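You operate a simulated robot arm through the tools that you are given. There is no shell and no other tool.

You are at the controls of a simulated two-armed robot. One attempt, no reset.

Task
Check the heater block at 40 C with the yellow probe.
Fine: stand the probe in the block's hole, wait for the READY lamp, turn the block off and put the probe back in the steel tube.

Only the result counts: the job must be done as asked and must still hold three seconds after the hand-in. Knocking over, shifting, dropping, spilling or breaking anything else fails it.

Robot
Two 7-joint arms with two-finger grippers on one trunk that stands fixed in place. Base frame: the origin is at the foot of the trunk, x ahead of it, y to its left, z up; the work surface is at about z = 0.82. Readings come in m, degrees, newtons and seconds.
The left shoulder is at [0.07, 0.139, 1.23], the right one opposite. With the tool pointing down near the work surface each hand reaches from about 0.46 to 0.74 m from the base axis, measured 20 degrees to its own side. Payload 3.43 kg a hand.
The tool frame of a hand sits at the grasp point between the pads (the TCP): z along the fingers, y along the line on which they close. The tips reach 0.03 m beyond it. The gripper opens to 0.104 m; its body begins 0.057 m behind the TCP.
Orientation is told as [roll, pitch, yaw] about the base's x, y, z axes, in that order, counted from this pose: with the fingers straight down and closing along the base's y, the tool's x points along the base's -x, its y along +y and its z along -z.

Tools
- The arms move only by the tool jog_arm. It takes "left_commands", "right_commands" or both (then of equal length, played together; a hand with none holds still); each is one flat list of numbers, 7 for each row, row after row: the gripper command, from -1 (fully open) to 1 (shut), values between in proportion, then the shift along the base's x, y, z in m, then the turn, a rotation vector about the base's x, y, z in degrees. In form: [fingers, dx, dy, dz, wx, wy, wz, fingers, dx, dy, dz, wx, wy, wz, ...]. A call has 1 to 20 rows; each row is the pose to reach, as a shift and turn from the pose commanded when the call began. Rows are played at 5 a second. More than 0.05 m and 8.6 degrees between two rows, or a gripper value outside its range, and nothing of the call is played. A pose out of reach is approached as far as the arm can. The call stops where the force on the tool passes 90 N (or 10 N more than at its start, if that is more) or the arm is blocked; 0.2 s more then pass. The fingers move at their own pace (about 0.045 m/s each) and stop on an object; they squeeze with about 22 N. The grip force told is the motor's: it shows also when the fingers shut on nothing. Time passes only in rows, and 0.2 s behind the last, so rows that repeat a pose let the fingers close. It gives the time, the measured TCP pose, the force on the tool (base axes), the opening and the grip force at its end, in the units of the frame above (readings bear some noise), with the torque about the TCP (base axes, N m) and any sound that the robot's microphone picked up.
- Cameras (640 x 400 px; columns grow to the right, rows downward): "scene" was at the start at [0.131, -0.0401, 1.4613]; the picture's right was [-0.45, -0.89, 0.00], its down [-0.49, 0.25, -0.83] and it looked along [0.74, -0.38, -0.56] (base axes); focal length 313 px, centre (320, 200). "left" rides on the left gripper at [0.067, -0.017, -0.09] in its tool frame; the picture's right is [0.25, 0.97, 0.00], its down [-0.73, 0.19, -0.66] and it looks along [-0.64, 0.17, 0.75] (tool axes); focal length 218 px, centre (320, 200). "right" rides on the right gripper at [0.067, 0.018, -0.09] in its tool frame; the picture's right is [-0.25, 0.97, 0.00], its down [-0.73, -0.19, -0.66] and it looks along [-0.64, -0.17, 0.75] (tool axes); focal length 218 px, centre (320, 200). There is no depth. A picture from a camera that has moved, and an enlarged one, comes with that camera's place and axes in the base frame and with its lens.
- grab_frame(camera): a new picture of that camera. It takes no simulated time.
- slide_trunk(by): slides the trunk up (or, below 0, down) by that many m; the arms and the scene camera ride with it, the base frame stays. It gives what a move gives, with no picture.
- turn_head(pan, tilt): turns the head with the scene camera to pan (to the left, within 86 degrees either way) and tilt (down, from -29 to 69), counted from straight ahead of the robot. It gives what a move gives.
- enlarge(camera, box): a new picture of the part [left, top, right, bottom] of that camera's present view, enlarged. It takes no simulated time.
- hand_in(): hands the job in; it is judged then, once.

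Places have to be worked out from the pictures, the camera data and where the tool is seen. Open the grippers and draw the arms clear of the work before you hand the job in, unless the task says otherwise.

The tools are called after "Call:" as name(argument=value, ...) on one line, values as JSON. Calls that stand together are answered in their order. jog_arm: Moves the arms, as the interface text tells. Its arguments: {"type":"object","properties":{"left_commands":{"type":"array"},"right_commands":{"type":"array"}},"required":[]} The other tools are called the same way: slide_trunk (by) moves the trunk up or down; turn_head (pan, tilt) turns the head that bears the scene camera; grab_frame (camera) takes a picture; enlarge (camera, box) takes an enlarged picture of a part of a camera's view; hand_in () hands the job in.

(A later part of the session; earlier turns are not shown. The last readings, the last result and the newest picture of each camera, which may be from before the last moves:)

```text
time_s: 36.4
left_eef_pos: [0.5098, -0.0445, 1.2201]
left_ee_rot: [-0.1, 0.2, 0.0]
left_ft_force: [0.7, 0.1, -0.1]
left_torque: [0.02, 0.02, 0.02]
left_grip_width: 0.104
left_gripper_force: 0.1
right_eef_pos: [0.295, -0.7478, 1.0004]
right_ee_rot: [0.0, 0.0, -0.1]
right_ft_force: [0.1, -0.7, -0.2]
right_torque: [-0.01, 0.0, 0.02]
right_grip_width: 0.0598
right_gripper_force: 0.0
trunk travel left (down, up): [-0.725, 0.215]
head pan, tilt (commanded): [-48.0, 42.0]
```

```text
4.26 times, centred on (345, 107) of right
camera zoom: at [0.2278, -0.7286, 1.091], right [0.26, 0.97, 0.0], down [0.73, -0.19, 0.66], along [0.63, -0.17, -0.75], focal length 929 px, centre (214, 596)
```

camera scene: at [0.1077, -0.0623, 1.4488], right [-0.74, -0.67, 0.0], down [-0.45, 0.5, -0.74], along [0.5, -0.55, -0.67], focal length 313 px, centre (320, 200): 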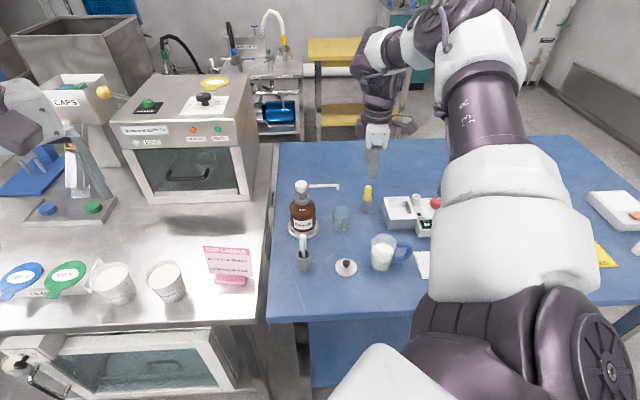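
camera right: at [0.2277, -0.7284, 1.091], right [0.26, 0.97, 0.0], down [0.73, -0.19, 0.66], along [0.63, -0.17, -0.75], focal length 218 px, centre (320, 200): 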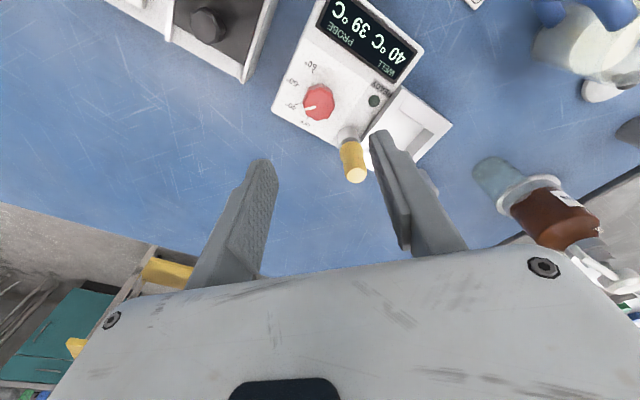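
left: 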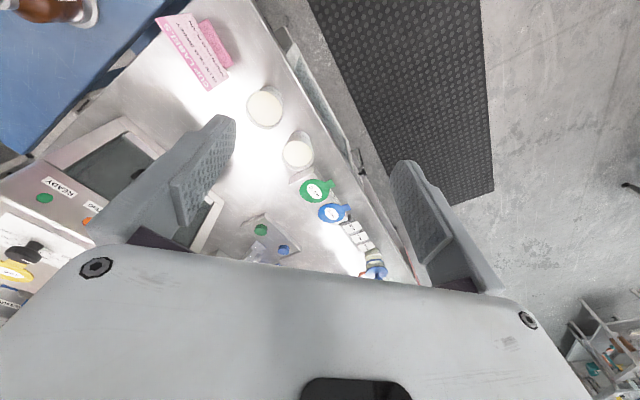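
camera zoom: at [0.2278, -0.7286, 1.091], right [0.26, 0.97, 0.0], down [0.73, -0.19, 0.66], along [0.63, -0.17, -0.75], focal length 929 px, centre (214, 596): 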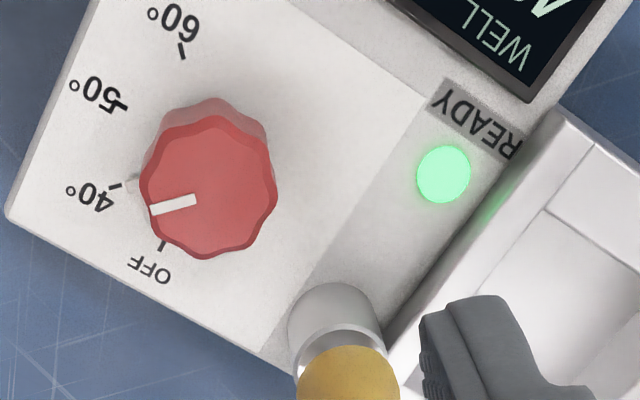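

READY is lit (WELL 40, PROBE 40). The knob re-measures at (0.296, -0.7466), right under the TCP, so I lower to TCP z≈0.891 with fingers at 0.06 m.

Call:
jog_arm(right_commands=[-0.15, 0.001, 0, -0.025, 0, 0, 0, -0.15, 0.001, 0, -0.05, 0, 0, 0, -0.15, 0.001, 0, -0.075, 0, 0, 0, -0.15, 0.001, 0, -0.095, 0, 0, 0, -0.15, 0.001, 0, -0.109, 0, 0, 0, -0.15, 0.001, 0, -0.109, 0, 0, 0])

Call:
enlarge(camera="right", box=[230, 110, 410, 222])

Call:
enlarge(camera="scene", box=[365, 160, 485, 235])

```text
time_s: 37.8
left_eef_pos: [0.5103, -0.045, 1.2214]
left_ee_rot: [0.0, 0.1, 0.0]
left_ft_force: [0.0, -0.6, 0.8]
left_torque: [0.02, 0.0, 0.0]
left_grip_width: 0.1042
left_gripper_force: 0.1
right_eef_pos: [0.2958, -0.7464, 0.8924]
right_ee_rot: [0.0, 0.0, -0.1]
right_ft_force: [0.7, 0.4, -0.3]
right_torque: [0.03, 0.01, 0.02]
right_grip_width: 0.0597
right_gripper_force: 0.0
trunk travel left (down, up): [-0.725, 0.215]
head pan, tilt (commanded): [-48.0, 42.0]
```

```text
3.56 times, centred on (320, 166) of right
camera zoom: at [0.2287, -0.7282, 0.984], right [0.26, 0.97, 0.0], down [0.73, -0.19, 0.66], along [0.64, -0.17, -0.75], focal length 776 px, centre (320, 321)
```

zoom: 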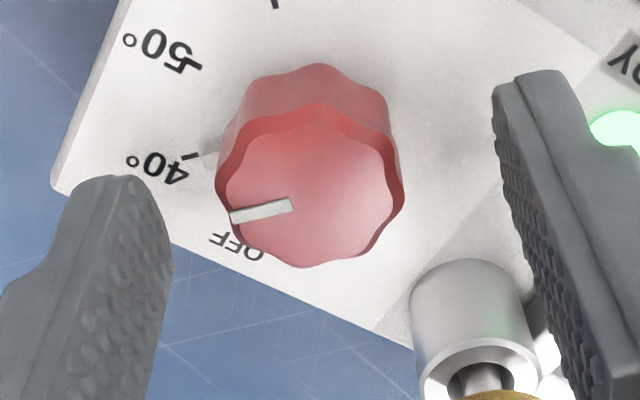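

```text
5.33 times, centred on (425, 198) of scene
camera zoom: at [0.1077, -0.0619, 1.4488], right [-0.74, -0.67, 0.0], down [-0.45, 0.5, -0.74], along [0.5, -0.55, -0.67], focal length 1667 px, centre (-240, 213)
```

zoom: 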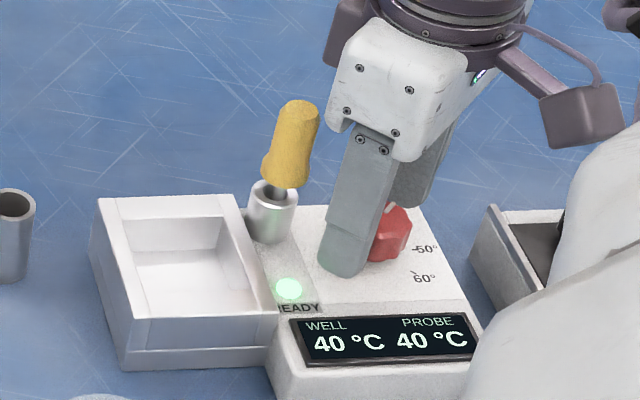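

Knob is about 1 mm to the left in the hand view, so I shift -1.3 mm in y and close on it.

Call:
jog_arm(right_commands=[-0.15, 0, -0.0013, 0, 0, 0, 0, -0.15, 0, -0.0013, 0, 0, 0, 0, 1, 0, -0.0013, 0, 0, 0, 0, 1, 0, -0.0013, 0, 0, 0, 0, 1, 0, -0.0013, 0, 0, 0, 0, 1, 0, -0.0013, 0, 0, 0, 0])

Call:
enlarge(camera="right", box=[230, 110, 410, 222])

Call:
enlarge(camera="scene", box=[365, 160, 485, 235])

```text
time_s: 39.2
left_eef_pos: [0.5109, -0.0441, 1.2205]
left_ee_rot: [0.0, 0.0, 0.1]
left_ft_force: [-1.6, 0.0, 0.1]
left_torque: [0.0, 0.01, 0.01]
left_grip_width: 0.1043
left_gripper_force: 0.1
right_eef_pos: [0.2963, -0.7478, 0.8925]
right_ee_rot: [0.1, 0.0, -0.2]
right_ft_force: [-0.5, 0.8, -1.9]
right_torque: [-0.14, -0.09, -0.01]
right_grip_width: 0.0294
right_gripper_force: 44.6
trunk travel left (down, up): [-0.725, 0.215]
head pan, tilt (commanded): [-48.0, 42.0]
```

```text
3.56 times, centred on (320, 166) of right
camera zoom: at [0.2288, -0.7292, 0.9831], right [0.25, 0.97, 0.0], down [0.73, -0.19, 0.66], along [0.63, -0.17, -0.75], focal length 776 px, centre (320, 321)
```

zoom: 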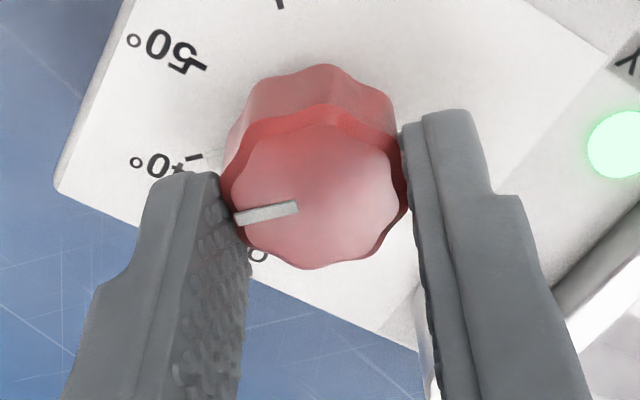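

```text
5.33 times, centred on (425, 198) of scene
camera zoom: at [0.1079, -0.062, 1.4488], right [-0.74, -0.67, 0.0], down [-0.45, 0.5, -0.74], along [0.5, -0.55, -0.67], focal length 1667 px, centre (-240, 213)
```

zoom: 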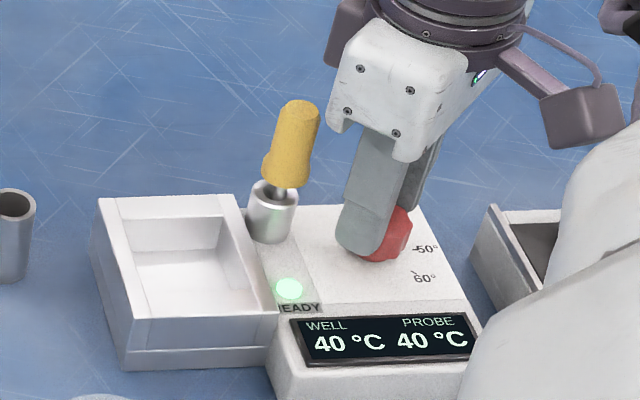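

Gripped well with READY still lit. I turn back counter-clockwise, first 25 degrees.

Call:
jog_arm(right_commands=[1, 0, 0, 0, 0, 0, 5, 1, 0, 0, 0, 0, 0, 10, 1, 0, 0, 0, 0, 0, 15, 1, 0, 0, 0, 0, 0, 20, 1, 0, 0, 0, 0, 0, 25, 1, 0, 0, 0, 0, 0, 25])

Call:
enlarge(camera="right", box=[230, 110, 410, 222])

Call:
enlarge(camera="scene", box=[365, 160, 485, 235])

```text
time_s: 40.6
left_eef_pos: [0.5097, -0.042, 1.2215]
left_ee_rot: [0.0, 0.0, 0.1]
left_ft_force: [0.3, 0.2, 0.6]
left_torque: [0.01, -0.01, -0.04]
left_grip_width: 0.1041
left_gripper_force: 0.0
right_eef_pos: [0.2958, -0.7476, 0.8922]
right_ee_rot: [0.0, 0.1, 25.1]
right_ft_force: [-1.0, 11.0, 5.3]
right_torque: [0.6, 0.24, 0.0]
right_grip_width: 0.0294
right_gripper_force: 45.3
trunk travel left (down, up): [-0.725, 0.215]
head pan, tilt (commanded): [-48.0, 42.0]
```

```text
3.56 times, centred on (320, 166) of right
camera zoom: at [0.2274, -0.7583, 0.9831], right [-0.18, 0.98, 0.0], down [0.74, 0.14, 0.66], along [0.65, 0.12, -0.75], focal length 776 px, centre (320, 321)
```

zoom: 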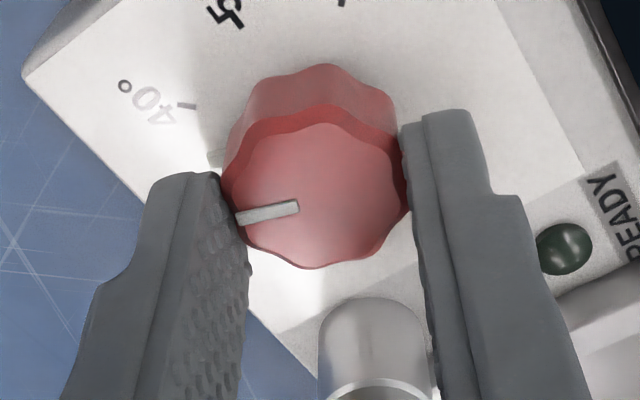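

```text
5.33 times, centred on (425, 198) of scene
camera zoom: at [0.1074, -0.0589, 1.449], right [-0.74, -0.67, 0.0], down [-0.45, 0.5, -0.74], along [0.5, -0.55, -0.67], focal length 1667 px, centre (-240, 213)
```

zoom: 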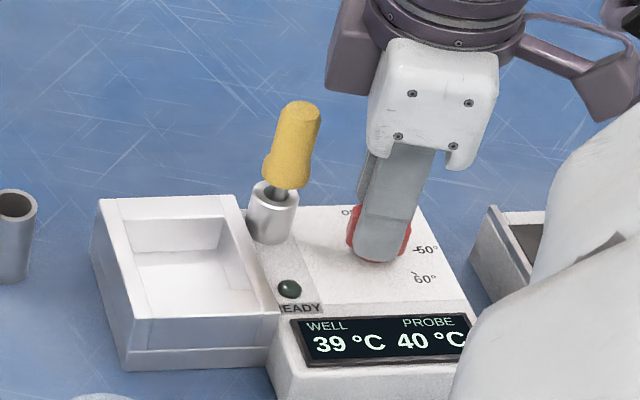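

READY went out and the well starts cooling, so the block is switching off. There is 11 N side force along +y, so I ease the hand 1.2 mm to +y while turning the last 20 degrees to OFF.

Call:
jog_arm(right_commands=[1, 0, 0.0012, 0, 0, 0, 5, 1, 0, 0.0012, 0, 0, 0, 10, 1, 0, 0.0012, 0, 0, 0, 15, 1, 0, 0.0012, 0, 0, 0, 20, 1, 0, 0.0012, 0, 0, 0, 20])

Call:
enlarge(camera="right", box=[230, 110, 410, 222])

Call:
enlarge(camera="scene", box=[365, 160, 485, 235])

```text
time_s: 41.8
left_eef_pos: [0.5114, -0.0414, 1.2208]
left_ee_rot: [-0.1, 0.1, 0.1]
left_ft_force: [-0.2, 0.2, 0.4]
left_torque: [-0.02, -0.01, -0.03]
left_grip_width: 0.1038
left_gripper_force: 0.0
right_eef_pos: [0.2955, -0.7456, 0.892]
right_ee_rot: [0.1, 0.1, 44.9]
right_ft_force: [-2.8, 16.4, -0.4]
right_torque: [0.44, -0.18, -0.46]
right_grip_width: 0.0294
right_gripper_force: 44.3
trunk travel left (down, up): [-0.725, 0.215]
head pan, tilt (commanded): [-48.0, 42.0]
```

```text
3.56 times, centred on (320, 166) of right
camera zoom: at [0.2352, -0.7801, 0.9831], right [-0.5, 0.86, 0.0], down [0.65, 0.38, 0.66], along [0.57, 0.33, -0.75], focal length 776 px, centre (320, 321)
```

zoom: 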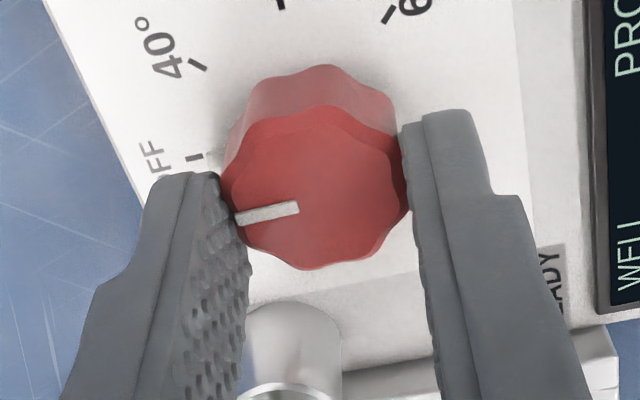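

```text
5.33 times, centred on (425, 198) of scene
camera zoom: at [0.1072, -0.0589, 1.449], right [-0.74, -0.67, 0.0], down [-0.45, 0.5, -0.74], along [0.5, -0.55, -0.67], focal length 1667 px, centre (-240, 213)
```

zoom: 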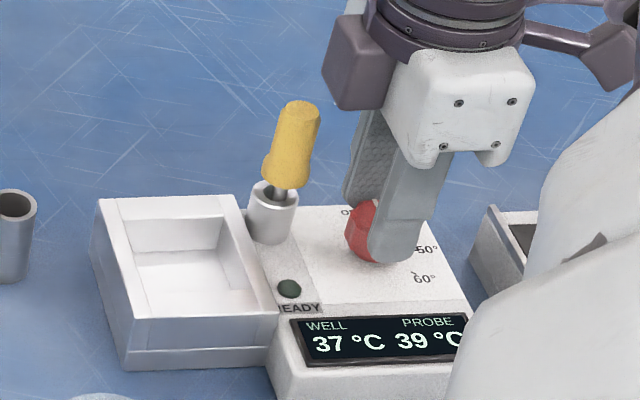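

The knob is back at OFF (turning stopped with some torque), WELL cooling 37 C. I ease the side force by 2 mm in +y before letting go.

Call:
jog_arm(right_commands=[1, 0, 0.001, 0, 0, 0, 0, 1, 0, 0.002, 0, 0, 0, 0, 1, 0, 0.002, 0, 0, 0, 0])

Call:
enlarge(camera="scene", box=[365, 160, 485, 235])

```text
time_s: 42.6
left_eef_pos: [0.5092, -0.0441, 1.2215]
left_ee_rot: [-0.1, 0.0, 0.0]
left_ft_force: [0.0, 0.7, -0.7]
left_torque: [0.04, 0.0, 0.0]
left_grip_width: 0.1042
left_gripper_force: 0.0
right_eef_pos: [0.2956, -0.7463, 0.8909]
right_ee_rot: [-0.2, 0.2, 44.9]
right_ft_force: [-3.3, 2.8, 8.4]
right_torque: [0.37, 0.04, 0.03]
right_grip_width: 0.0295
right_gripper_force: 44.7
trunk travel left (down, up): [-0.725, 0.215]
head pan, tilt (commanded): [-48.0, 42.0]
```

```text
5.33 times, centred on (425, 198) of scene
camera zoom: at [0.1066, -0.0603, 1.4491], right [-0.74, -0.67, 0.0], down [-0.45, 0.5, -0.74], along [0.5, -0.55, -0.67], focal length 1667 px, centre (-240, 213)
```

zoom: 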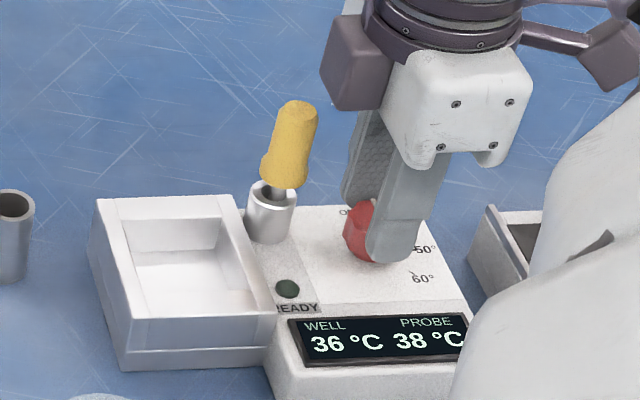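

The side force is down to about 3 N. I open the fingers and rise straight up to clear the probe.

Call:
jog_arm(right_commands=[-0.15, 0, 0, 0, 0, 0, 0, -0.15, 0, 0, 0, 0, 0, 0, -0.15, 0, 0, 0, 0, 0, 0, -0.15, 0, 0, 0.015, 0, 0, 0, -0.15, 0, 0, 0.045, 0, 0, 0, -0.15, 0, 0, 0.08, 0, 0, 0, -0.15, 0, 0, 0.11, 0, 0, 0, -0.15, 0, 0, 0.11, 0, 0, 0])

Call:
grab_frame(camera="right")

Call:
enlarge(camera="right", box=[260, 60, 380, 135])

Call:
enlarge(camera="scene", box=[365, 170, 485, 245])

```text
time_s: 44.4
left_eef_pos: [0.5107, -0.046, 1.2202]
left_ee_rot: [0.0, 0.1, 0.1]
left_ft_force: [-0.4, -0.5, 0.0]
left_torque: [0.02, -0.01, 0.01]
left_grip_width: 0.1042
left_gripper_force: 0.0
right_eef_pos: [0.2957, -0.7477, 1.0011]
right_ee_rot: [0.1, -0.1, 44.9]
right_ft_force: [0.0, -0.9, 0.0]
right_torque: [0.0, 0.03, 0.02]
right_grip_width: 0.0597
right_gripper_force: 0.1
trunk travel left (down, up): [-0.725, 0.215]
head pan, tilt (commanded): [-48.0, 42.0]
```

```text
taken
camera right: at [0.2351, -0.7815, 1.0917], right [-0.5, 0.86, 0.0], down [0.65, 0.38, 0.66], along [0.57, 0.33, -0.75], focal length 218 px, centre (320, 200)
```

right: 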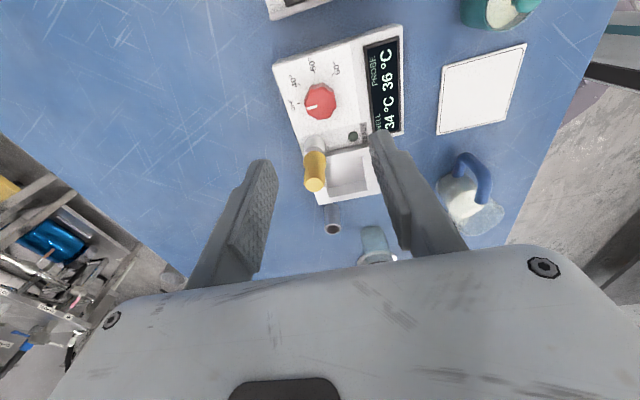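

```text
5.33 times, centred on (320, 98) of right
camera zoom: at [0.2351, -0.7815, 1.0917], right [-0.5, 0.86, 0.0], down [0.65, 0.38, 0.66], along [0.57, 0.33, -0.75], focal length 1164 px, centre (320, 747)
```

zoom: 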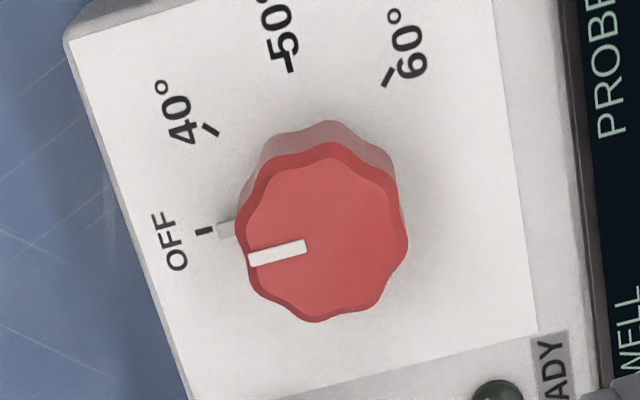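

```text
5.33 times, centred on (425, 208) of scene
camera zoom: at [0.1079, -0.0625, 1.4488], right [-0.74, -0.67, 0.0], down [-0.45, 0.5, -0.74], along [0.5, -0.55, -0.67], focal length 1667 px, centre (-240, 160)
```

zoom: 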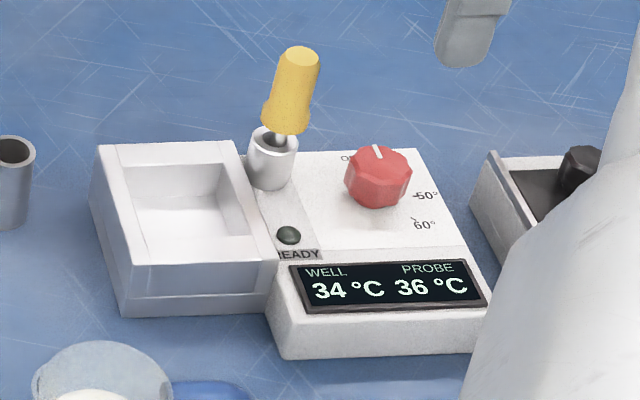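

The knob is on OFF, the lamp is dark and the block has not moved. Now back for the probe: I move above it at (0.344, -0.726), yaw 40, staying above its top.

Call:
jog_arm(right_commands=[-0.15, 0.012, 0.005, 0.005, 0, 0, -2, -0.15, 0.024, 0.011, 0.01, 0, 0, -4, -0.15, 0.036, 0.016, 0.01, 0, 0, -5, -0.15, 0.0485, 0.021, 0.01, 0, 0, -5, -0.15, 0.0485, 0.021, 0.01, 0, 0, -5])

Call:
enlarge(camera="right", box=[260, 80, 380, 155])

Call:
enlarge(camera="scene", box=[385, 165, 445, 210])

```text
time_s: 45.6
left_eef_pos: [0.511, -0.0448, 1.2209]
left_ee_rot: [0.0, 0.1, 0.1]
left_ft_force: [0.5, -0.2, 0.5]
left_torque: [0.02, 0.05, -0.01]
left_grip_width: 0.1041
left_gripper_force: 0.0
right_eef_pos: [0.3443, -0.7257, 1.0113]
right_ee_rot: [0.1, 0.0, 39.9]
right_ft_force: [-0.2, 0.5, -0.8]
right_torque: [0.02, -0.02, 0.01]
right_grip_width: 0.0598
right_gripper_force: 0.1
trunk travel left (down, up): [-0.725, 0.215]
head pan, tilt (commanded): [-48.0, 42.0]
```

```text
5.33 times, centred on (320, 118) of right
camera zoom: at [0.2819, -0.7545, 1.1028], right [-0.43, 0.9, 0.0], down [0.68, 0.32, 0.66], along [0.59, 0.28, -0.75], focal length 1164 px, centre (320, 640)
```

zoom: 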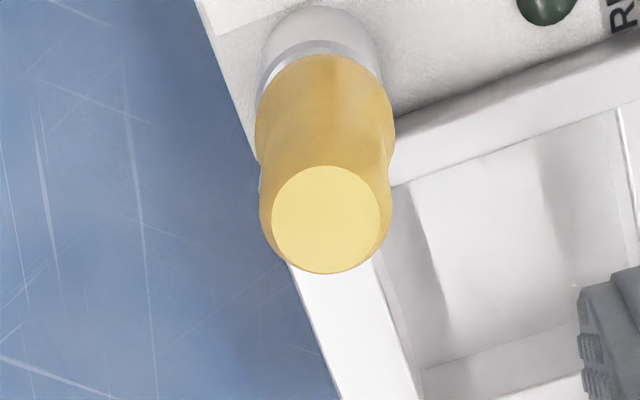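

```text
8.89 times, centred on (415, 188) of scene
camera zoom: at [0.1076, -0.0623, 1.4488], right [-0.74, -0.67, 0.0], down [-0.45, 0.5, -0.74], along [0.5, -0.55, -0.67], focal length 2779 px, centre (-524, 311)
```

zoom: 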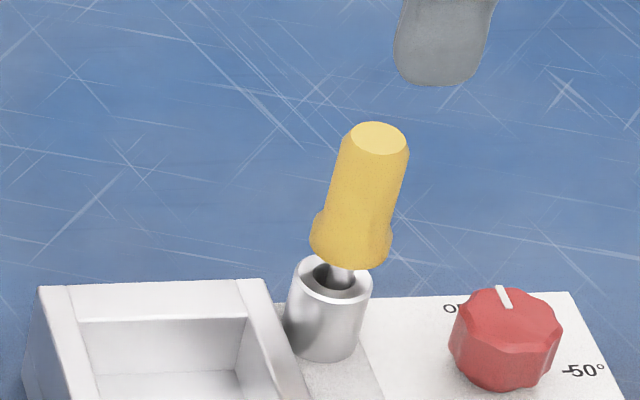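

The probe stands at top (0.3423, -0.7251, 0.933). I shift (-2.3, +0.3) mm and lower around its grip to TCP z≈0.939.

Call:
jog_arm(right_commands=[-0.15, -0.0023, 0.0003, 0, 0, 0, 0, -0.15, -0.0023, 0.0003, -0.015, 0, 0, 0, -0.15, -0.0023, 0.0003, -0.035, 0, 0, 0, -0.15, -0.0023, 0.0003, -0.055, 0, 0, 0, -0.15, -0.0023, 0.0003, -0.068, 0, 0, 0, -0.15, -0.0023, 0.0003, -0.072, 0, 0, 0, -0.15, -0.0023, 0.0003, -0.072, 0, 0, 0])

Call:
enlarge(camera="right", box=[230, 100, 410, 250])

Call:
enlarge(camera="scene", box=[385, 165, 445, 210])

```text
time_s: 47.2
left_eef_pos: [0.5111, -0.0456, 1.2201]
left_ee_rot: [0.0, 0.2, 0.0]
left_ft_force: [-0.2, 0.7, 0.0]
left_torque: [0.02, -0.02, -0.02]
left_grip_width: 0.1041
left_gripper_force: 0.0
right_eef_pos: [0.3411, -0.7219, 0.9397]
right_ee_rot: [0.0, 0.0, 40.0]
right_ft_force: [-0.4, -0.3, 0.2]
right_torque: [-0.03, 0.02, -0.03]
right_grip_width: 0.0596
right_gripper_force: 0.1
trunk travel left (down, up): [-0.725, 0.215]
head pan, tilt (commanded): [-48.0, 42.0]
```

```text
2.67 times, centred on (320, 175) of right
camera zoom: at [0.2784, -0.7524, 1.0311], right [-0.43, 0.9, 0.0], down [0.68, 0.32, 0.66], along [0.59, 0.28, -0.75], focal length 582 px, centre (320, 267)
```

zoom: 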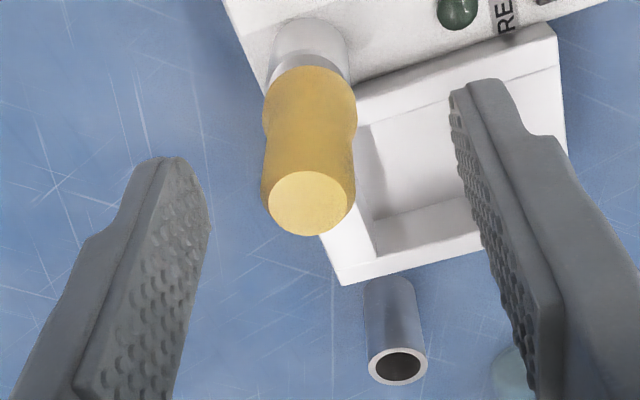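

```text
8.89 times, centred on (415, 188) of scene
camera zoom: at [0.1078, -0.062, 1.4488], right [-0.74, -0.67, 0.0], down [-0.45, 0.5, -0.74], along [0.5, -0.55, -0.67], focal length 2779 px, centre (-524, 311)
```

zoom: 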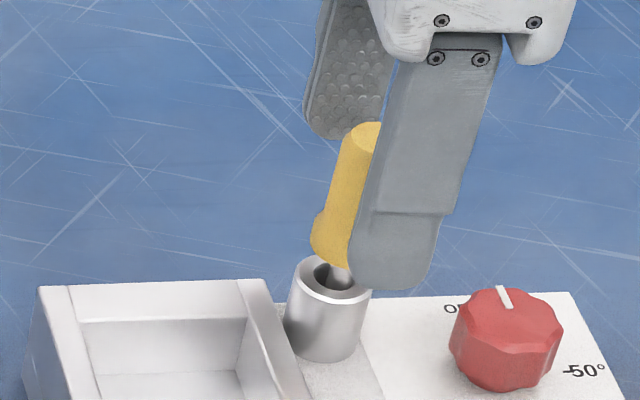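

The probe is 1.8 mm off the finger centre; I shift (+0.5, -1.8) mm, then close.

Call:
jog_arm(right_commands=[-0.15, 0.0005, -0.0018, 0, 0, 0, 0, -0.15, 0.0005, -0.0018, 0, 0, 0, 0, -0.15, 0.0005, -0.0018, 0, 0, 0, 0])

Call:
enlarge(camera="right", box=[230, 100, 410, 250])

```text
time_s: 48.0
left_eef_pos: [0.5112, -0.0432, 1.2208]
left_ee_rot: [0.0, 0.1, 0.0]
left_ft_force: [-0.4, -0.2, 0.0]
left_torque: [0.03, -0.01, 0.01]
left_grip_width: 0.1039
left_gripper_force: 0.0
right_eef_pos: [0.3409, -0.7244, 0.9388]
right_ee_rot: [0.1, 0.0, 39.9]
right_ft_force: [0.0, -0.4, -0.4]
right_torque: [0.01, -0.01, 0.02]
right_grip_width: 0.0597
right_gripper_force: 0.1
trunk travel left (down, up): [-0.725, 0.215]
head pan, tilt (commanded): [-48.0, 42.0]
```

```text
2.67 times, centred on (320, 175) of right
camera zoom: at [0.2794, -0.7545, 1.031], right [-0.43, 0.9, 0.0], down [0.68, 0.32, 0.66], along [0.59, 0.28, -0.75], focal length 582 px, centre (320, 267)
```

zoom: 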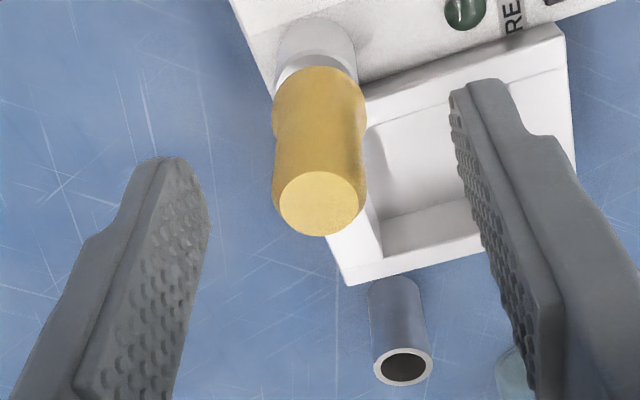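

Centred. I close on the probe.

Call:
jog_arm(right_commands=[1, 0, 0, 0, 0, 0, 0, 1, 0, 0, 0, 0, 0, 0, 1, 0, 0, 0, 0, 0, 0, 1, 0, 0, 0, 0, 0, 0, 1, 0, 0, 0, 0, 0, 0])

Call:
enlarge(camera="right", box=[230, 100, 410, 250])

Call:
enlarge(camera="scene", box=[365, 165, 465, 240])

```text
time_s: 49.2
left_eef_pos: [0.5105, -0.0449, 1.2203]
left_ee_rot: [0.0, 0.1, 0.0]
left_ft_force: [0.5, -0.9, 0.3]
left_torque: [0.0, 0.02, 0.01]
left_grip_width: 0.1041
left_gripper_force: 0.0
right_eef_pos: [0.3436, -0.7253, 0.9402]
right_ee_rot: [0.1, 0.0, 39.9]
right_ft_force: [0.6, 0.4, -0.1]
right_torque: [0.02, 0.0, -0.02]
right_grip_width: 0.0186
right_gripper_force: 22.1
trunk travel left (down, up): [-0.725, 0.215]
head pan, tilt (commanded): [-48.0, 42.0]
```

```text
2.67 times, centred on (320, 175) of right
camera zoom: at [0.2795, -0.7545, 1.0309], right [-0.43, 0.9, 0.0], down [0.68, 0.32, 0.66], along [0.59, 0.28, -0.75], focal length 582 px, centre (320, 267)
```

zoom: 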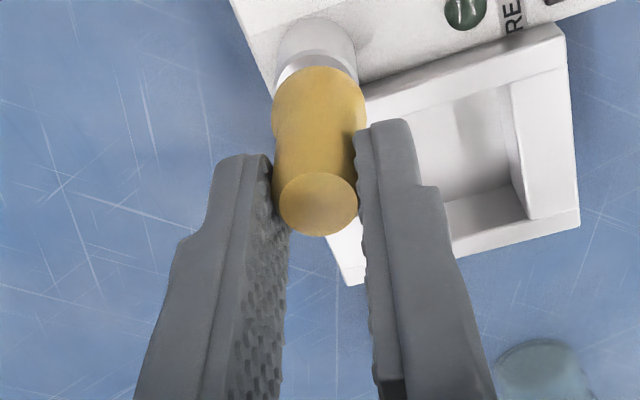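

```text
5.33 times, centred on (415, 202) of scene
camera zoom: at [0.1079, -0.0622, 1.4488], right [-0.74, -0.67, 0.0], down [-0.45, 0.5, -0.74], along [0.5, -0.55, -0.67], focal length 1667 px, centre (-187, 187)
```

zoom: 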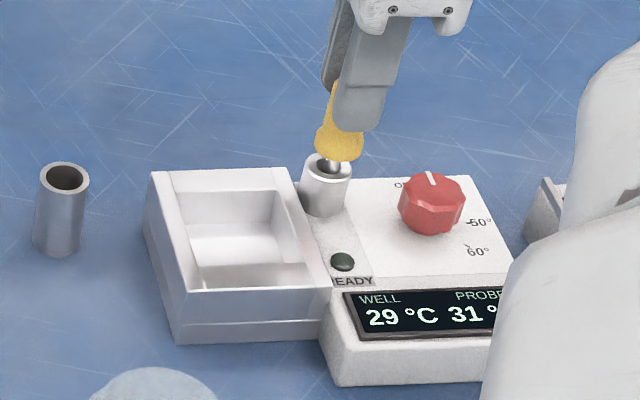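

Gripped with no side force. I lift straight up 6.5 cm.

Call:
jog_arm(right_commands=[1, 0, 0, 0.006, 0, 0, 0, 1, 0, 0, 0.015, 0, 0, 0, 1, 0, 0, 0.03, 0, 0, 0, 1, 0, 0, 0.05, 0, 0, 0, 1, 0, 0, 0.065, 0, 0, 0, 1, 0, 0, 0.065, 0, 0, 0])

Call:
enlarge(camera="scene", box=[345, 150, 465, 225])

Call:
enlarge(camera="right", box=[230, 80, 410, 230])

```text
time_s: 50.6
left_eef_pos: [0.5112, -0.0445, 1.2219]
left_ee_rot: [0.1, 0.0, 0.2]
left_ft_force: [-0.6, 0.1, -0.2]
left_torque: [0.03, 0.03, 0.03]
left_grip_width: 0.1038
left_gripper_force: 0.1
right_eef_pos: [0.3415, -0.7267, 1.0037]
right_ee_rot: [0.1, 0.0, 39.8]
right_ft_force: [0.1, 0.1, -1.1]
right_torque: [0.03, 0.01, 0.02]
right_grip_width: 0.0184
right_gripper_force: 21.4
trunk travel left (down, up): [-0.725, 0.215]
head pan, tilt (commanded): [-48.0, 42.0]
```

```text
5.33 times, centred on (405, 188) of scene
camera zoom: at [0.108, -0.0625, 1.4488], right [-0.74, -0.67, 0.0], down [-0.45, 0.5, -0.74], along [0.5, -0.55, -0.67], focal length 1667 px, centre (-133, 267)
```

zoom: 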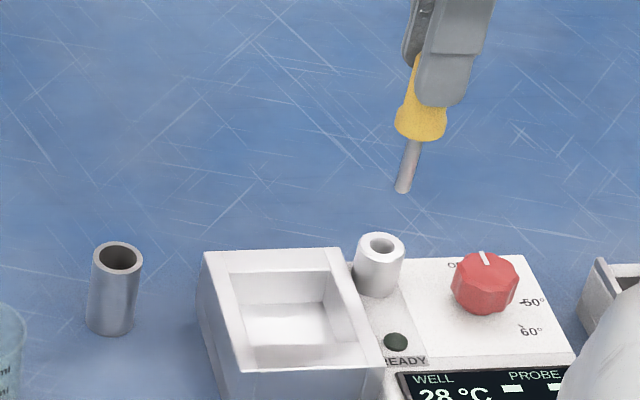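

```text
2.67 times, centred on (320, 155) of right
camera zoom: at [0.2793, -0.7548, 1.0952], right [-0.43, 0.9, 0.0], down [0.68, 0.32, 0.66], along [0.59, 0.28, -0.75], focal length 582 px, centre (320, 320)
```

zoom: 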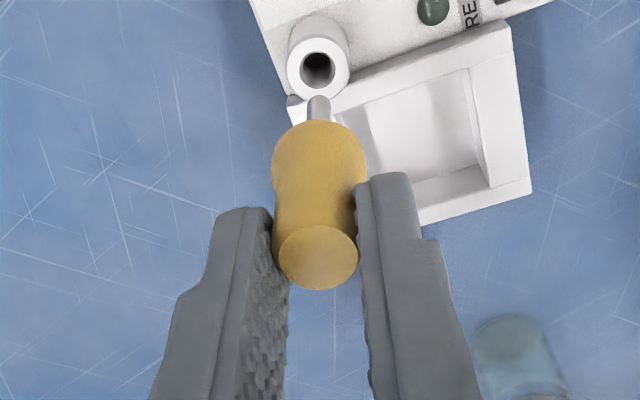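

The probe is out and the block undisturbed. I carry it over the steel tube at (0.4462, -0.6354).

Call:
jog_arm(right_commands=[1, 0.02, 0.0175, 0, 0, 0, 0, 1, 0.045, 0.039, 0, 0, 0, 0, 1, 0.07, 0.061, 0, 0, 0, 0, 1, 0.092, 0.08, 0, 0, 0, 0, 1, 0.1039, 0.0902, 0, 0, 0, 0, 1, 0.1039, 0.0902, 0, 0, 0, 0, 1, 0.1039, 0.0902, 0, 0, 0, 0])

Call:
enlarge(camera="right", box=[260, 80, 380, 155])

Call:
enlarge(camera="scene", box=[335, 160, 395, 205])

```text
time_s: 52.2
left_eef_pos: [0.5109, -0.0455, 1.2203]
left_ee_rot: [0.1, 0.1, 0.1]
left_ft_force: [0.2, -0.9, -0.3]
left_torque: [-0.01, 0.0, -0.01]
left_grip_width: 0.1042
left_gripper_force: 0.0
right_eef_pos: [0.446, -0.6335, 1.0016]
right_ee_rot: [0.0, -0.1, 39.8]
right_ft_force: [0.6, -0.2, 0.4]
right_torque: [0.0, 0.03, 0.0]
right_grip_width: 0.0182
right_gripper_force: 22.1
trunk travel left (down, up): [-0.725, 0.215]
head pan, tilt (commanded): [-48.0, 42.0]
```

```text
5.33 times, centred on (320, 118) of right
camera zoom: at [0.3825, -0.6625, 1.0934], right [-0.43, 0.9, 0.0], down [0.68, 0.32, 0.66], along [0.59, 0.28, -0.75], focal length 1164 px, centre (320, 640)
```

zoom: 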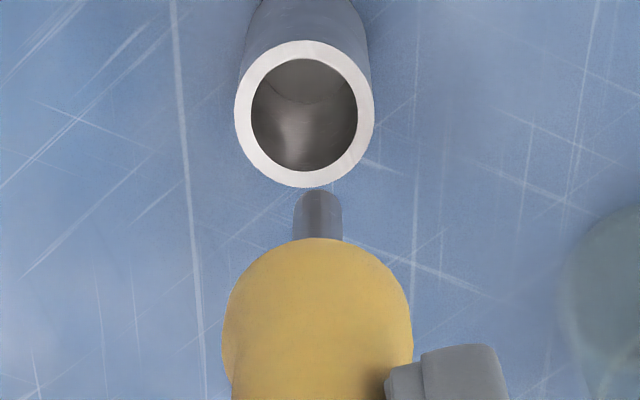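

```text
8.89 times, centred on (365, 182) of scene
camera zoom: at [0.1081, -0.0621, 1.4488], right [-0.74, -0.67, 0.0], down [-0.45, 0.5, -0.74], along [0.5, -0.55, -0.67], focal length 2779 px, centre (-80, 356)
```

zoom: 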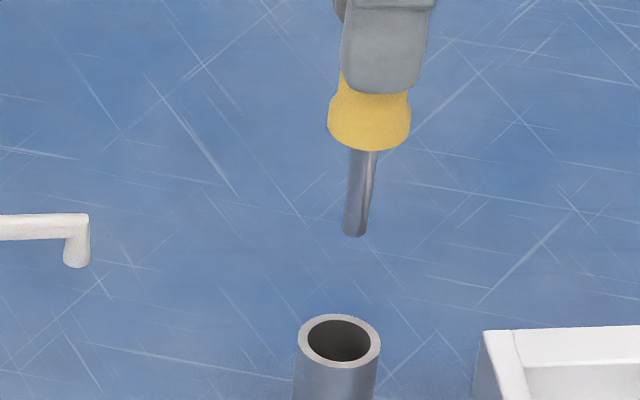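

The tube rim re-measures at (0.4462, -0.6355); I shift (+1.4, -2.2) mm and lower the tip to just inside the tube.

Call:
jog_arm(right_commands=[1, 0.0014, -0.0022, 0, 0, 0, 0, 1, 0.0014, -0.0022, -0.012, 0, 0, 0, 1, 0.0014, -0.0022, -0.025, 0, 0, 0, 1, 0.0014, -0.0022, -0.037, 0, 0, 0, 1, 0.0014, -0.0022, -0.037, 0, 0, 0])

Call:
enlarge(camera="right", box=[260, 80, 380, 155])

Call:
enlarge(camera="scene", box=[335, 170, 395, 215])

```text
time_s: 53.4
left_eef_pos: [0.5113, -0.0451, 1.2195]
left_ee_rot: [-0.1, 0.1, 0.1]
left_ft_force: [0.2, 0.5, -0.1]
left_torque: [0.03, 0.0, 0.01]
left_grip_width: 0.104
left_gripper_force: 0.1
right_eef_pos: [0.4484, -0.6373, 0.9667]
right_ee_rot: [0.1, 0.0, 39.9]
right_ft_force: [0.1, 0.5, -0.1]
right_torque: [0.02, 0.0, 0.01]
right_grip_width: 0.0183
right_gripper_force: 22.2
trunk travel left (down, up): [-0.725, 0.215]
head pan, tilt (commanded): [-48.0, 42.0]
```

```text
5.33 times, centred on (320, 118) of right
camera zoom: at [0.3853, -0.6669, 1.0582], right [-0.43, 0.9, 0.0], down [0.68, 0.32, 0.66], along [0.59, 0.28, -0.75], focal length 1164 px, centre (320, 640)
```

zoom: 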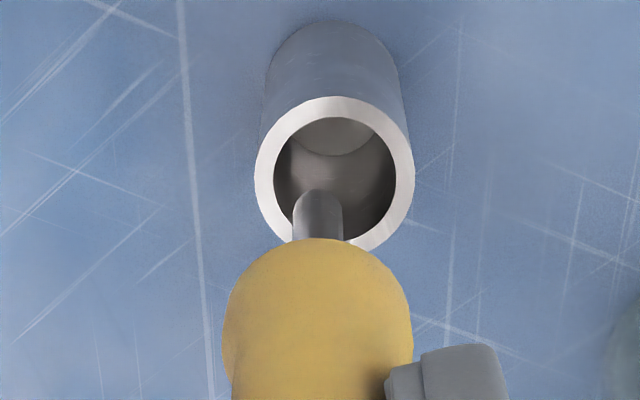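

```text
8.89 times, centred on (365, 192) of scene
camera zoom: at [0.1079, -0.062, 1.4488], right [-0.74, -0.67, 0.0], down [-0.45, 0.5, -0.74], along [0.5, -0.55, -0.67], focal length 2779 px, centre (-80, 267)
```

zoom: 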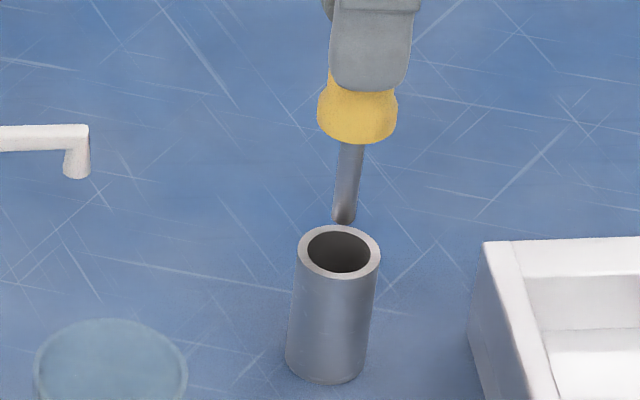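

The hand moved further than asked (it was still settling before). I hold briefly and measure again.

Call:
jog_arm(right_commands=[1, 0, 0, 0, 0, 0, 0, 1, 0, 0, 0, 0, 0, 0, 1, 0, 0, 0, 0, 0, 0])

Call:
enlarge(camera="right", box=[260, 80, 380, 155])

Call:
enlarge(camera="scene", box=[335, 170, 395, 215])

```text
time_s: 54.2
left_eef_pos: [0.5097, -0.0447, 1.2207]
left_ee_rot: [-0.1, 0.1, 0.0]
left_ft_force: [-0.2, 1.1, -0.4]
left_torque: [-0.03, -0.04, -0.01]
left_grip_width: 0.1038
left_gripper_force: 0.2
right_eef_pos: [0.4479, -0.6379, 0.9672]
right_ee_rot: [0.1, 0.0, 40.0]
right_ft_force: [0.7, 0.1, -0.1]
right_torque: [0.0, -0.03, -0.03]
right_grip_width: 0.0182
right_gripper_force: 22.2
trunk travel left (down, up): [-0.725, 0.215]
head pan, tilt (commanded): [-48.0, 42.0]
```

```text
5.33 times, centred on (320, 118) of right
camera zoom: at [0.3852, -0.667, 1.0582], right [-0.43, 0.9, 0.0], down [0.68, 0.32, 0.66], along [0.59, 0.28, -0.75], focal length 1164 px, centre (320, 640)
```

zoom: 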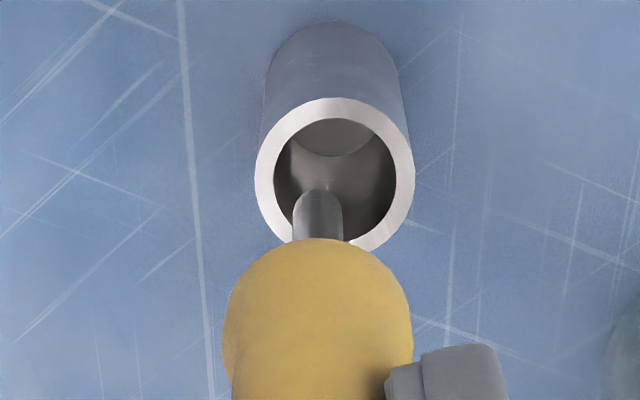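

```text
8.89 times, centred on (365, 192) of scene
camera zoom: at [0.1079, -0.0621, 1.4488], right [-0.74, -0.67, 0.0], down [-0.45, 0.5, -0.74], along [0.5, -0.55, -0.67], focal length 2779 px, centre (-80, 267)
```

zoom: 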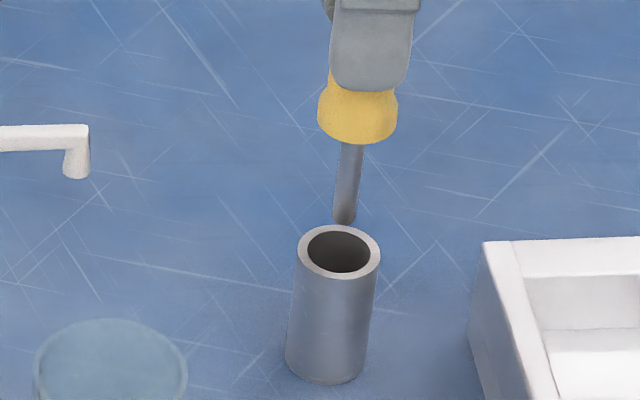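

Settled now: tube axis is (-1.2, +2.4) mm from the probe. I correct that first, wait a moment, then lower about 35 mm into the tube.

Call:
jog_arm(right_commands=[1, -0.0012, 0.0024, 0, 0, 0, 0, 1, -0.0012, 0.0024, 0, 0, 0, 0, 1, -0.0012, 0.0024, 0, 0, 0, 0, 1, -0.0012, 0.0024, -0.008, 0, 0, 0, 1, -0.0012, 0.0024, -0.016, 0, 0, 0, 1, -0.0012, 0.0024, -0.024, 0, 0, 0, 1, -0.0012, 0.0024, -0.032, 0, 0, 0, 1, -0.0012, 0.0024, -0.036, 0, 0, 0, 1, -0.0012, 0.0024, -0.036, 0, 0, 0, 1, -0.0012, 0.0024, -0.036, 0, 0, 0])

Call:
enlarge(camera="right", box=[260, 80, 380, 155])

Call:
enlarge(camera="scene", box=[335, 170, 395, 215])

```text
time_s: 56.4
left_eef_pos: [0.5105, -0.045, 1.2204]
left_ee_rot: [0.0, 0.1, 0.0]
left_ft_force: [-0.6, -0.3, 0.1]
left_torque: [0.0, -0.01, 0.0]
left_grip_width: 0.1041
left_gripper_force: 0.0
right_eef_pos: [0.4468, -0.6347, 0.9301]
right_ee_rot: [0.1, 0.0, 39.9]
right_ft_force: [0.1, -0.6, -0.4]
right_torque: [0.0, 0.0, 0.01]
right_grip_width: 0.0182
right_gripper_force: 22.1
trunk travel left (down, up): [-0.725, 0.215]
head pan, tilt (commanded): [-48.0, 42.0]
```

```text
5.33 times, centred on (320, 118) of right
camera zoom: at [0.3835, -0.664, 1.0217], right [-0.43, 0.9, 0.0], down [0.68, 0.32, 0.66], along [0.59, 0.28, -0.75], focal length 1164 px, centre (320, 640)
```

zoom: 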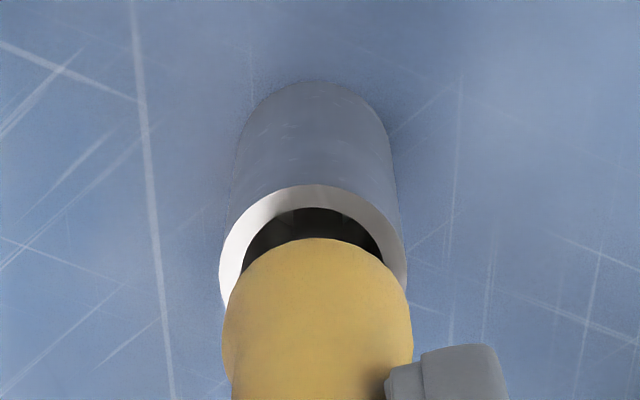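

```text
8.89 times, centred on (365, 192) of scene
camera zoom: at [0.108, -0.0622, 1.4488], right [-0.74, -0.67, 0.0], down [-0.45, 0.5, -0.74], along [0.5, -0.55, -0.67], focal length 2779 px, centre (-80, 267)
```

zoom: 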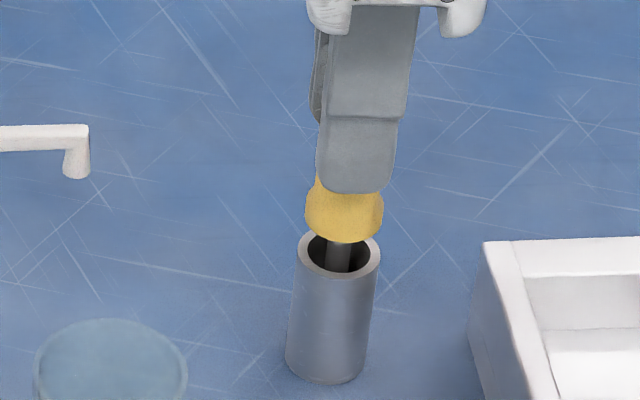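

The shaft is well inside the tube with no contact. I lower 11 mm more, to just above seating.

Call:
jog_arm(right_commands=[1, 0.001, 0, -0.003, 0, 0, 0, 1, 0.001, 0, -0.006, 0, 0, 0, 1, 0.001, 0, -0.009, 0, 0, 0, 1, 0.001, 0, -0.011, 0, 0, 0, 1, 0.001, 0, -0.011, 0, 0, 0, 1, 0.001, 0, -0.011, 0, 0, 0])

Call:
enlarge(camera="right", box=[260, 80, 380, 155])

Call:
enlarge(camera="scene", box=[335, 170, 395, 215])

```text
time_s: 57.8
left_eef_pos: [0.51, -0.0449, 1.2204]
left_ee_rot: [0.0, 0.1, 0.2]
left_ft_force: [0.3, -0.1, 1.0]
left_torque: [0.0, 0.0, 0.0]
left_grip_width: 0.104
left_gripper_force: 0.1
right_eef_pos: [0.4484, -0.635, 0.9195]
right_ee_rot: [0.1, 0.0, 39.9]
right_ft_force: [-0.5, 0.2, 0.0]
right_torque: [-0.02, 0.02, -0.01]
right_grip_width: 0.0184
right_gripper_force: 22.4
trunk travel left (down, up): [-0.725, 0.215]
head pan, tilt (commanded): [-48.0, 42.0]
```

```text
5.33 times, centred on (320, 118) of right
camera zoom: at [0.3859, -0.665, 1.0107], right [-0.43, 0.9, 0.0], down [0.68, 0.32, 0.66], along [0.59, 0.28, -0.75], focal length 1164 px, centre (320, 640)
```

zoom: 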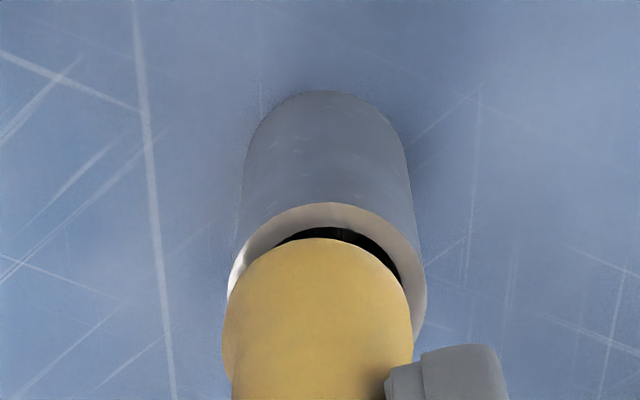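

```text
8.89 times, centred on (365, 192) of scene
camera zoom: at [0.1079, -0.0621, 1.4488], right [-0.74, -0.67, 0.0], down [-0.45, 0.5, -0.74], along [0.5, -0.55, -0.67], focal length 2779 px, centre (-80, 267)
```

zoom: 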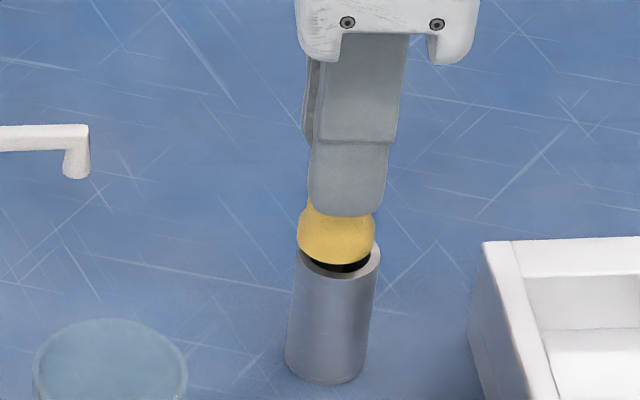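

No contact yet, but the hand has drifted about +2.4 mm in x relative to the tube. I shift it back, let it settle, and check.

Call:
jog_arm(right_commands=[1, -0.0024, 0, 0, 0, 0, 0, 1, -0.0024, 0, 0, 0, 0, 0, 1, -0.0024, 0, 0, 0, 0, 0, 1, -0.0024, 0, 0, 0, 0, 0])

Call:
enlarge(camera="right", box=[260, 80, 380, 155])

Call:
enlarge(camera="scene", box=[335, 170, 395, 215])

```text
time_s: 58.8
left_eef_pos: [0.5097, -0.045, 1.2212]
left_ee_rot: [0.0, 0.1, 0.2]
left_ft_force: [0.2, 0.0, -0.4]
left_torque: [0.0, 0.03, 0.01]
left_grip_width: 0.1039
left_gripper_force: 0.1
right_eef_pos: [0.4459, -0.6357, 0.9211]
right_ee_rot: [0.0, 0.0, 39.9]
right_ft_force: [0.2, -0.3, -0.8]
right_torque: [-0.01, 0.01, 0.0]
right_grip_width: 0.0183
right_gripper_force: 21.8
trunk travel left (down, up): [-0.725, 0.215]
head pan, tilt (commanded): [-48.0, 42.0]
```

```text
5.33 times, centred on (320, 118) of right
camera zoom: at [0.3828, -0.6648, 1.0113], right [-0.43, 0.9, 0.0], down [0.68, 0.32, 0.66], along [0.59, 0.28, -0.75], focal length 1164 px, centre (320, 640)
```

zoom: 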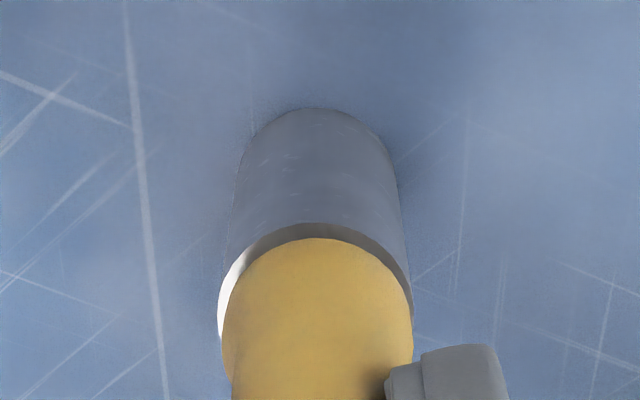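

```text
8.89 times, centred on (365, 192) of scene
camera zoom: at [0.1078, -0.0621, 1.4488], right [-0.74, -0.67, 0.0], down [-0.45, 0.5, -0.74], along [0.5, -0.55, -0.67], focal length 2779 px, centre (-80, 267)
```

zoom: 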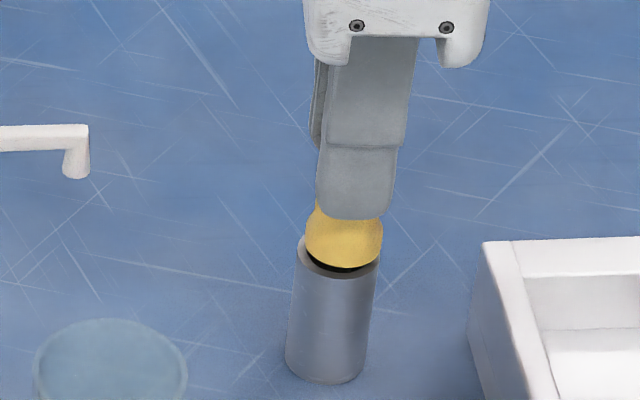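

Centred on the tube now, about 3 mm above seating. I lower 3 mm gently.

Call:
jog_arm(right_commands=[1, 0, 0, -0.001, 0, 0, 0, 1, 0, 0, -0.002, 0, 0, 0, 1, 0, 0, -0.003, 0, 0, 0, 1, 0, 0, -0.003, 0, 0, 0, 1, 0, 0, -0.003, 0, 0, 0])

Call:
enlarge(camera="right", box=[260, 80, 380, 155])

Call:
enlarge(camera="scene", box=[335, 170, 395, 215])

```text
time_s: 60.0
left_eef_pos: [0.5115, -0.0457, 1.2206]
left_ee_rot: [0.0, 0.2, 0.1]
left_ft_force: [0.4, 0.2, 0.5]
left_torque: [0.0, -0.03, 0.0]
left_grip_width: 0.1042
left_gripper_force: 0.0
right_eef_pos: [0.4459, -0.6353, 0.9165]
right_ee_rot: [0.0, 0.0, 39.9]
right_ft_force: [-0.4, 0.8, -0.7]
right_torque: [-0.01, 0.0, -0.01]
right_grip_width: 0.0184
right_gripper_force: 21.7
trunk travel left (down, up): [-0.725, 0.215]
head pan, tilt (commanded): [-48.0, 42.0]
```

```text
5.33 times, centred on (320, 118) of right
camera zoom: at [0.3822, -0.6653, 1.0078], right [-0.43, 0.9, 0.0], down [0.68, 0.32, 0.66], along [0.59, 0.28, -0.75], focal length 1164 px, centre (320, 640)
```

zoom: 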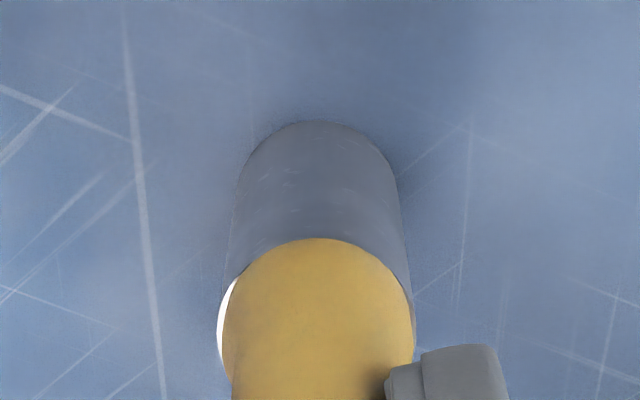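

```text
8.89 times, centred on (365, 192) of scene
camera zoom: at [0.1079, -0.0621, 1.4488], right [-0.74, -0.67, 0.0], down [-0.45, 0.5, -0.74], along [0.5, -0.55, -0.67], focal length 2779 px, centre (-80, 267)
```

zoom: 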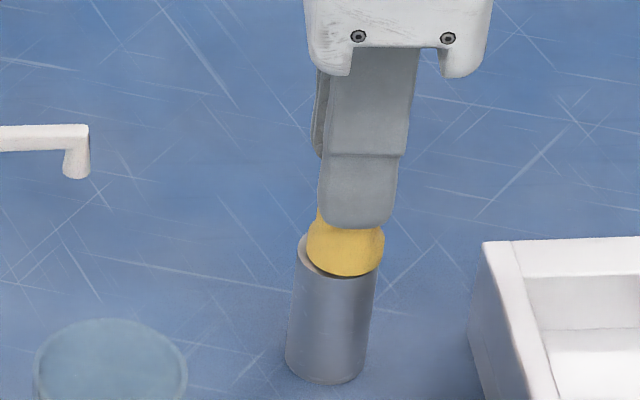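

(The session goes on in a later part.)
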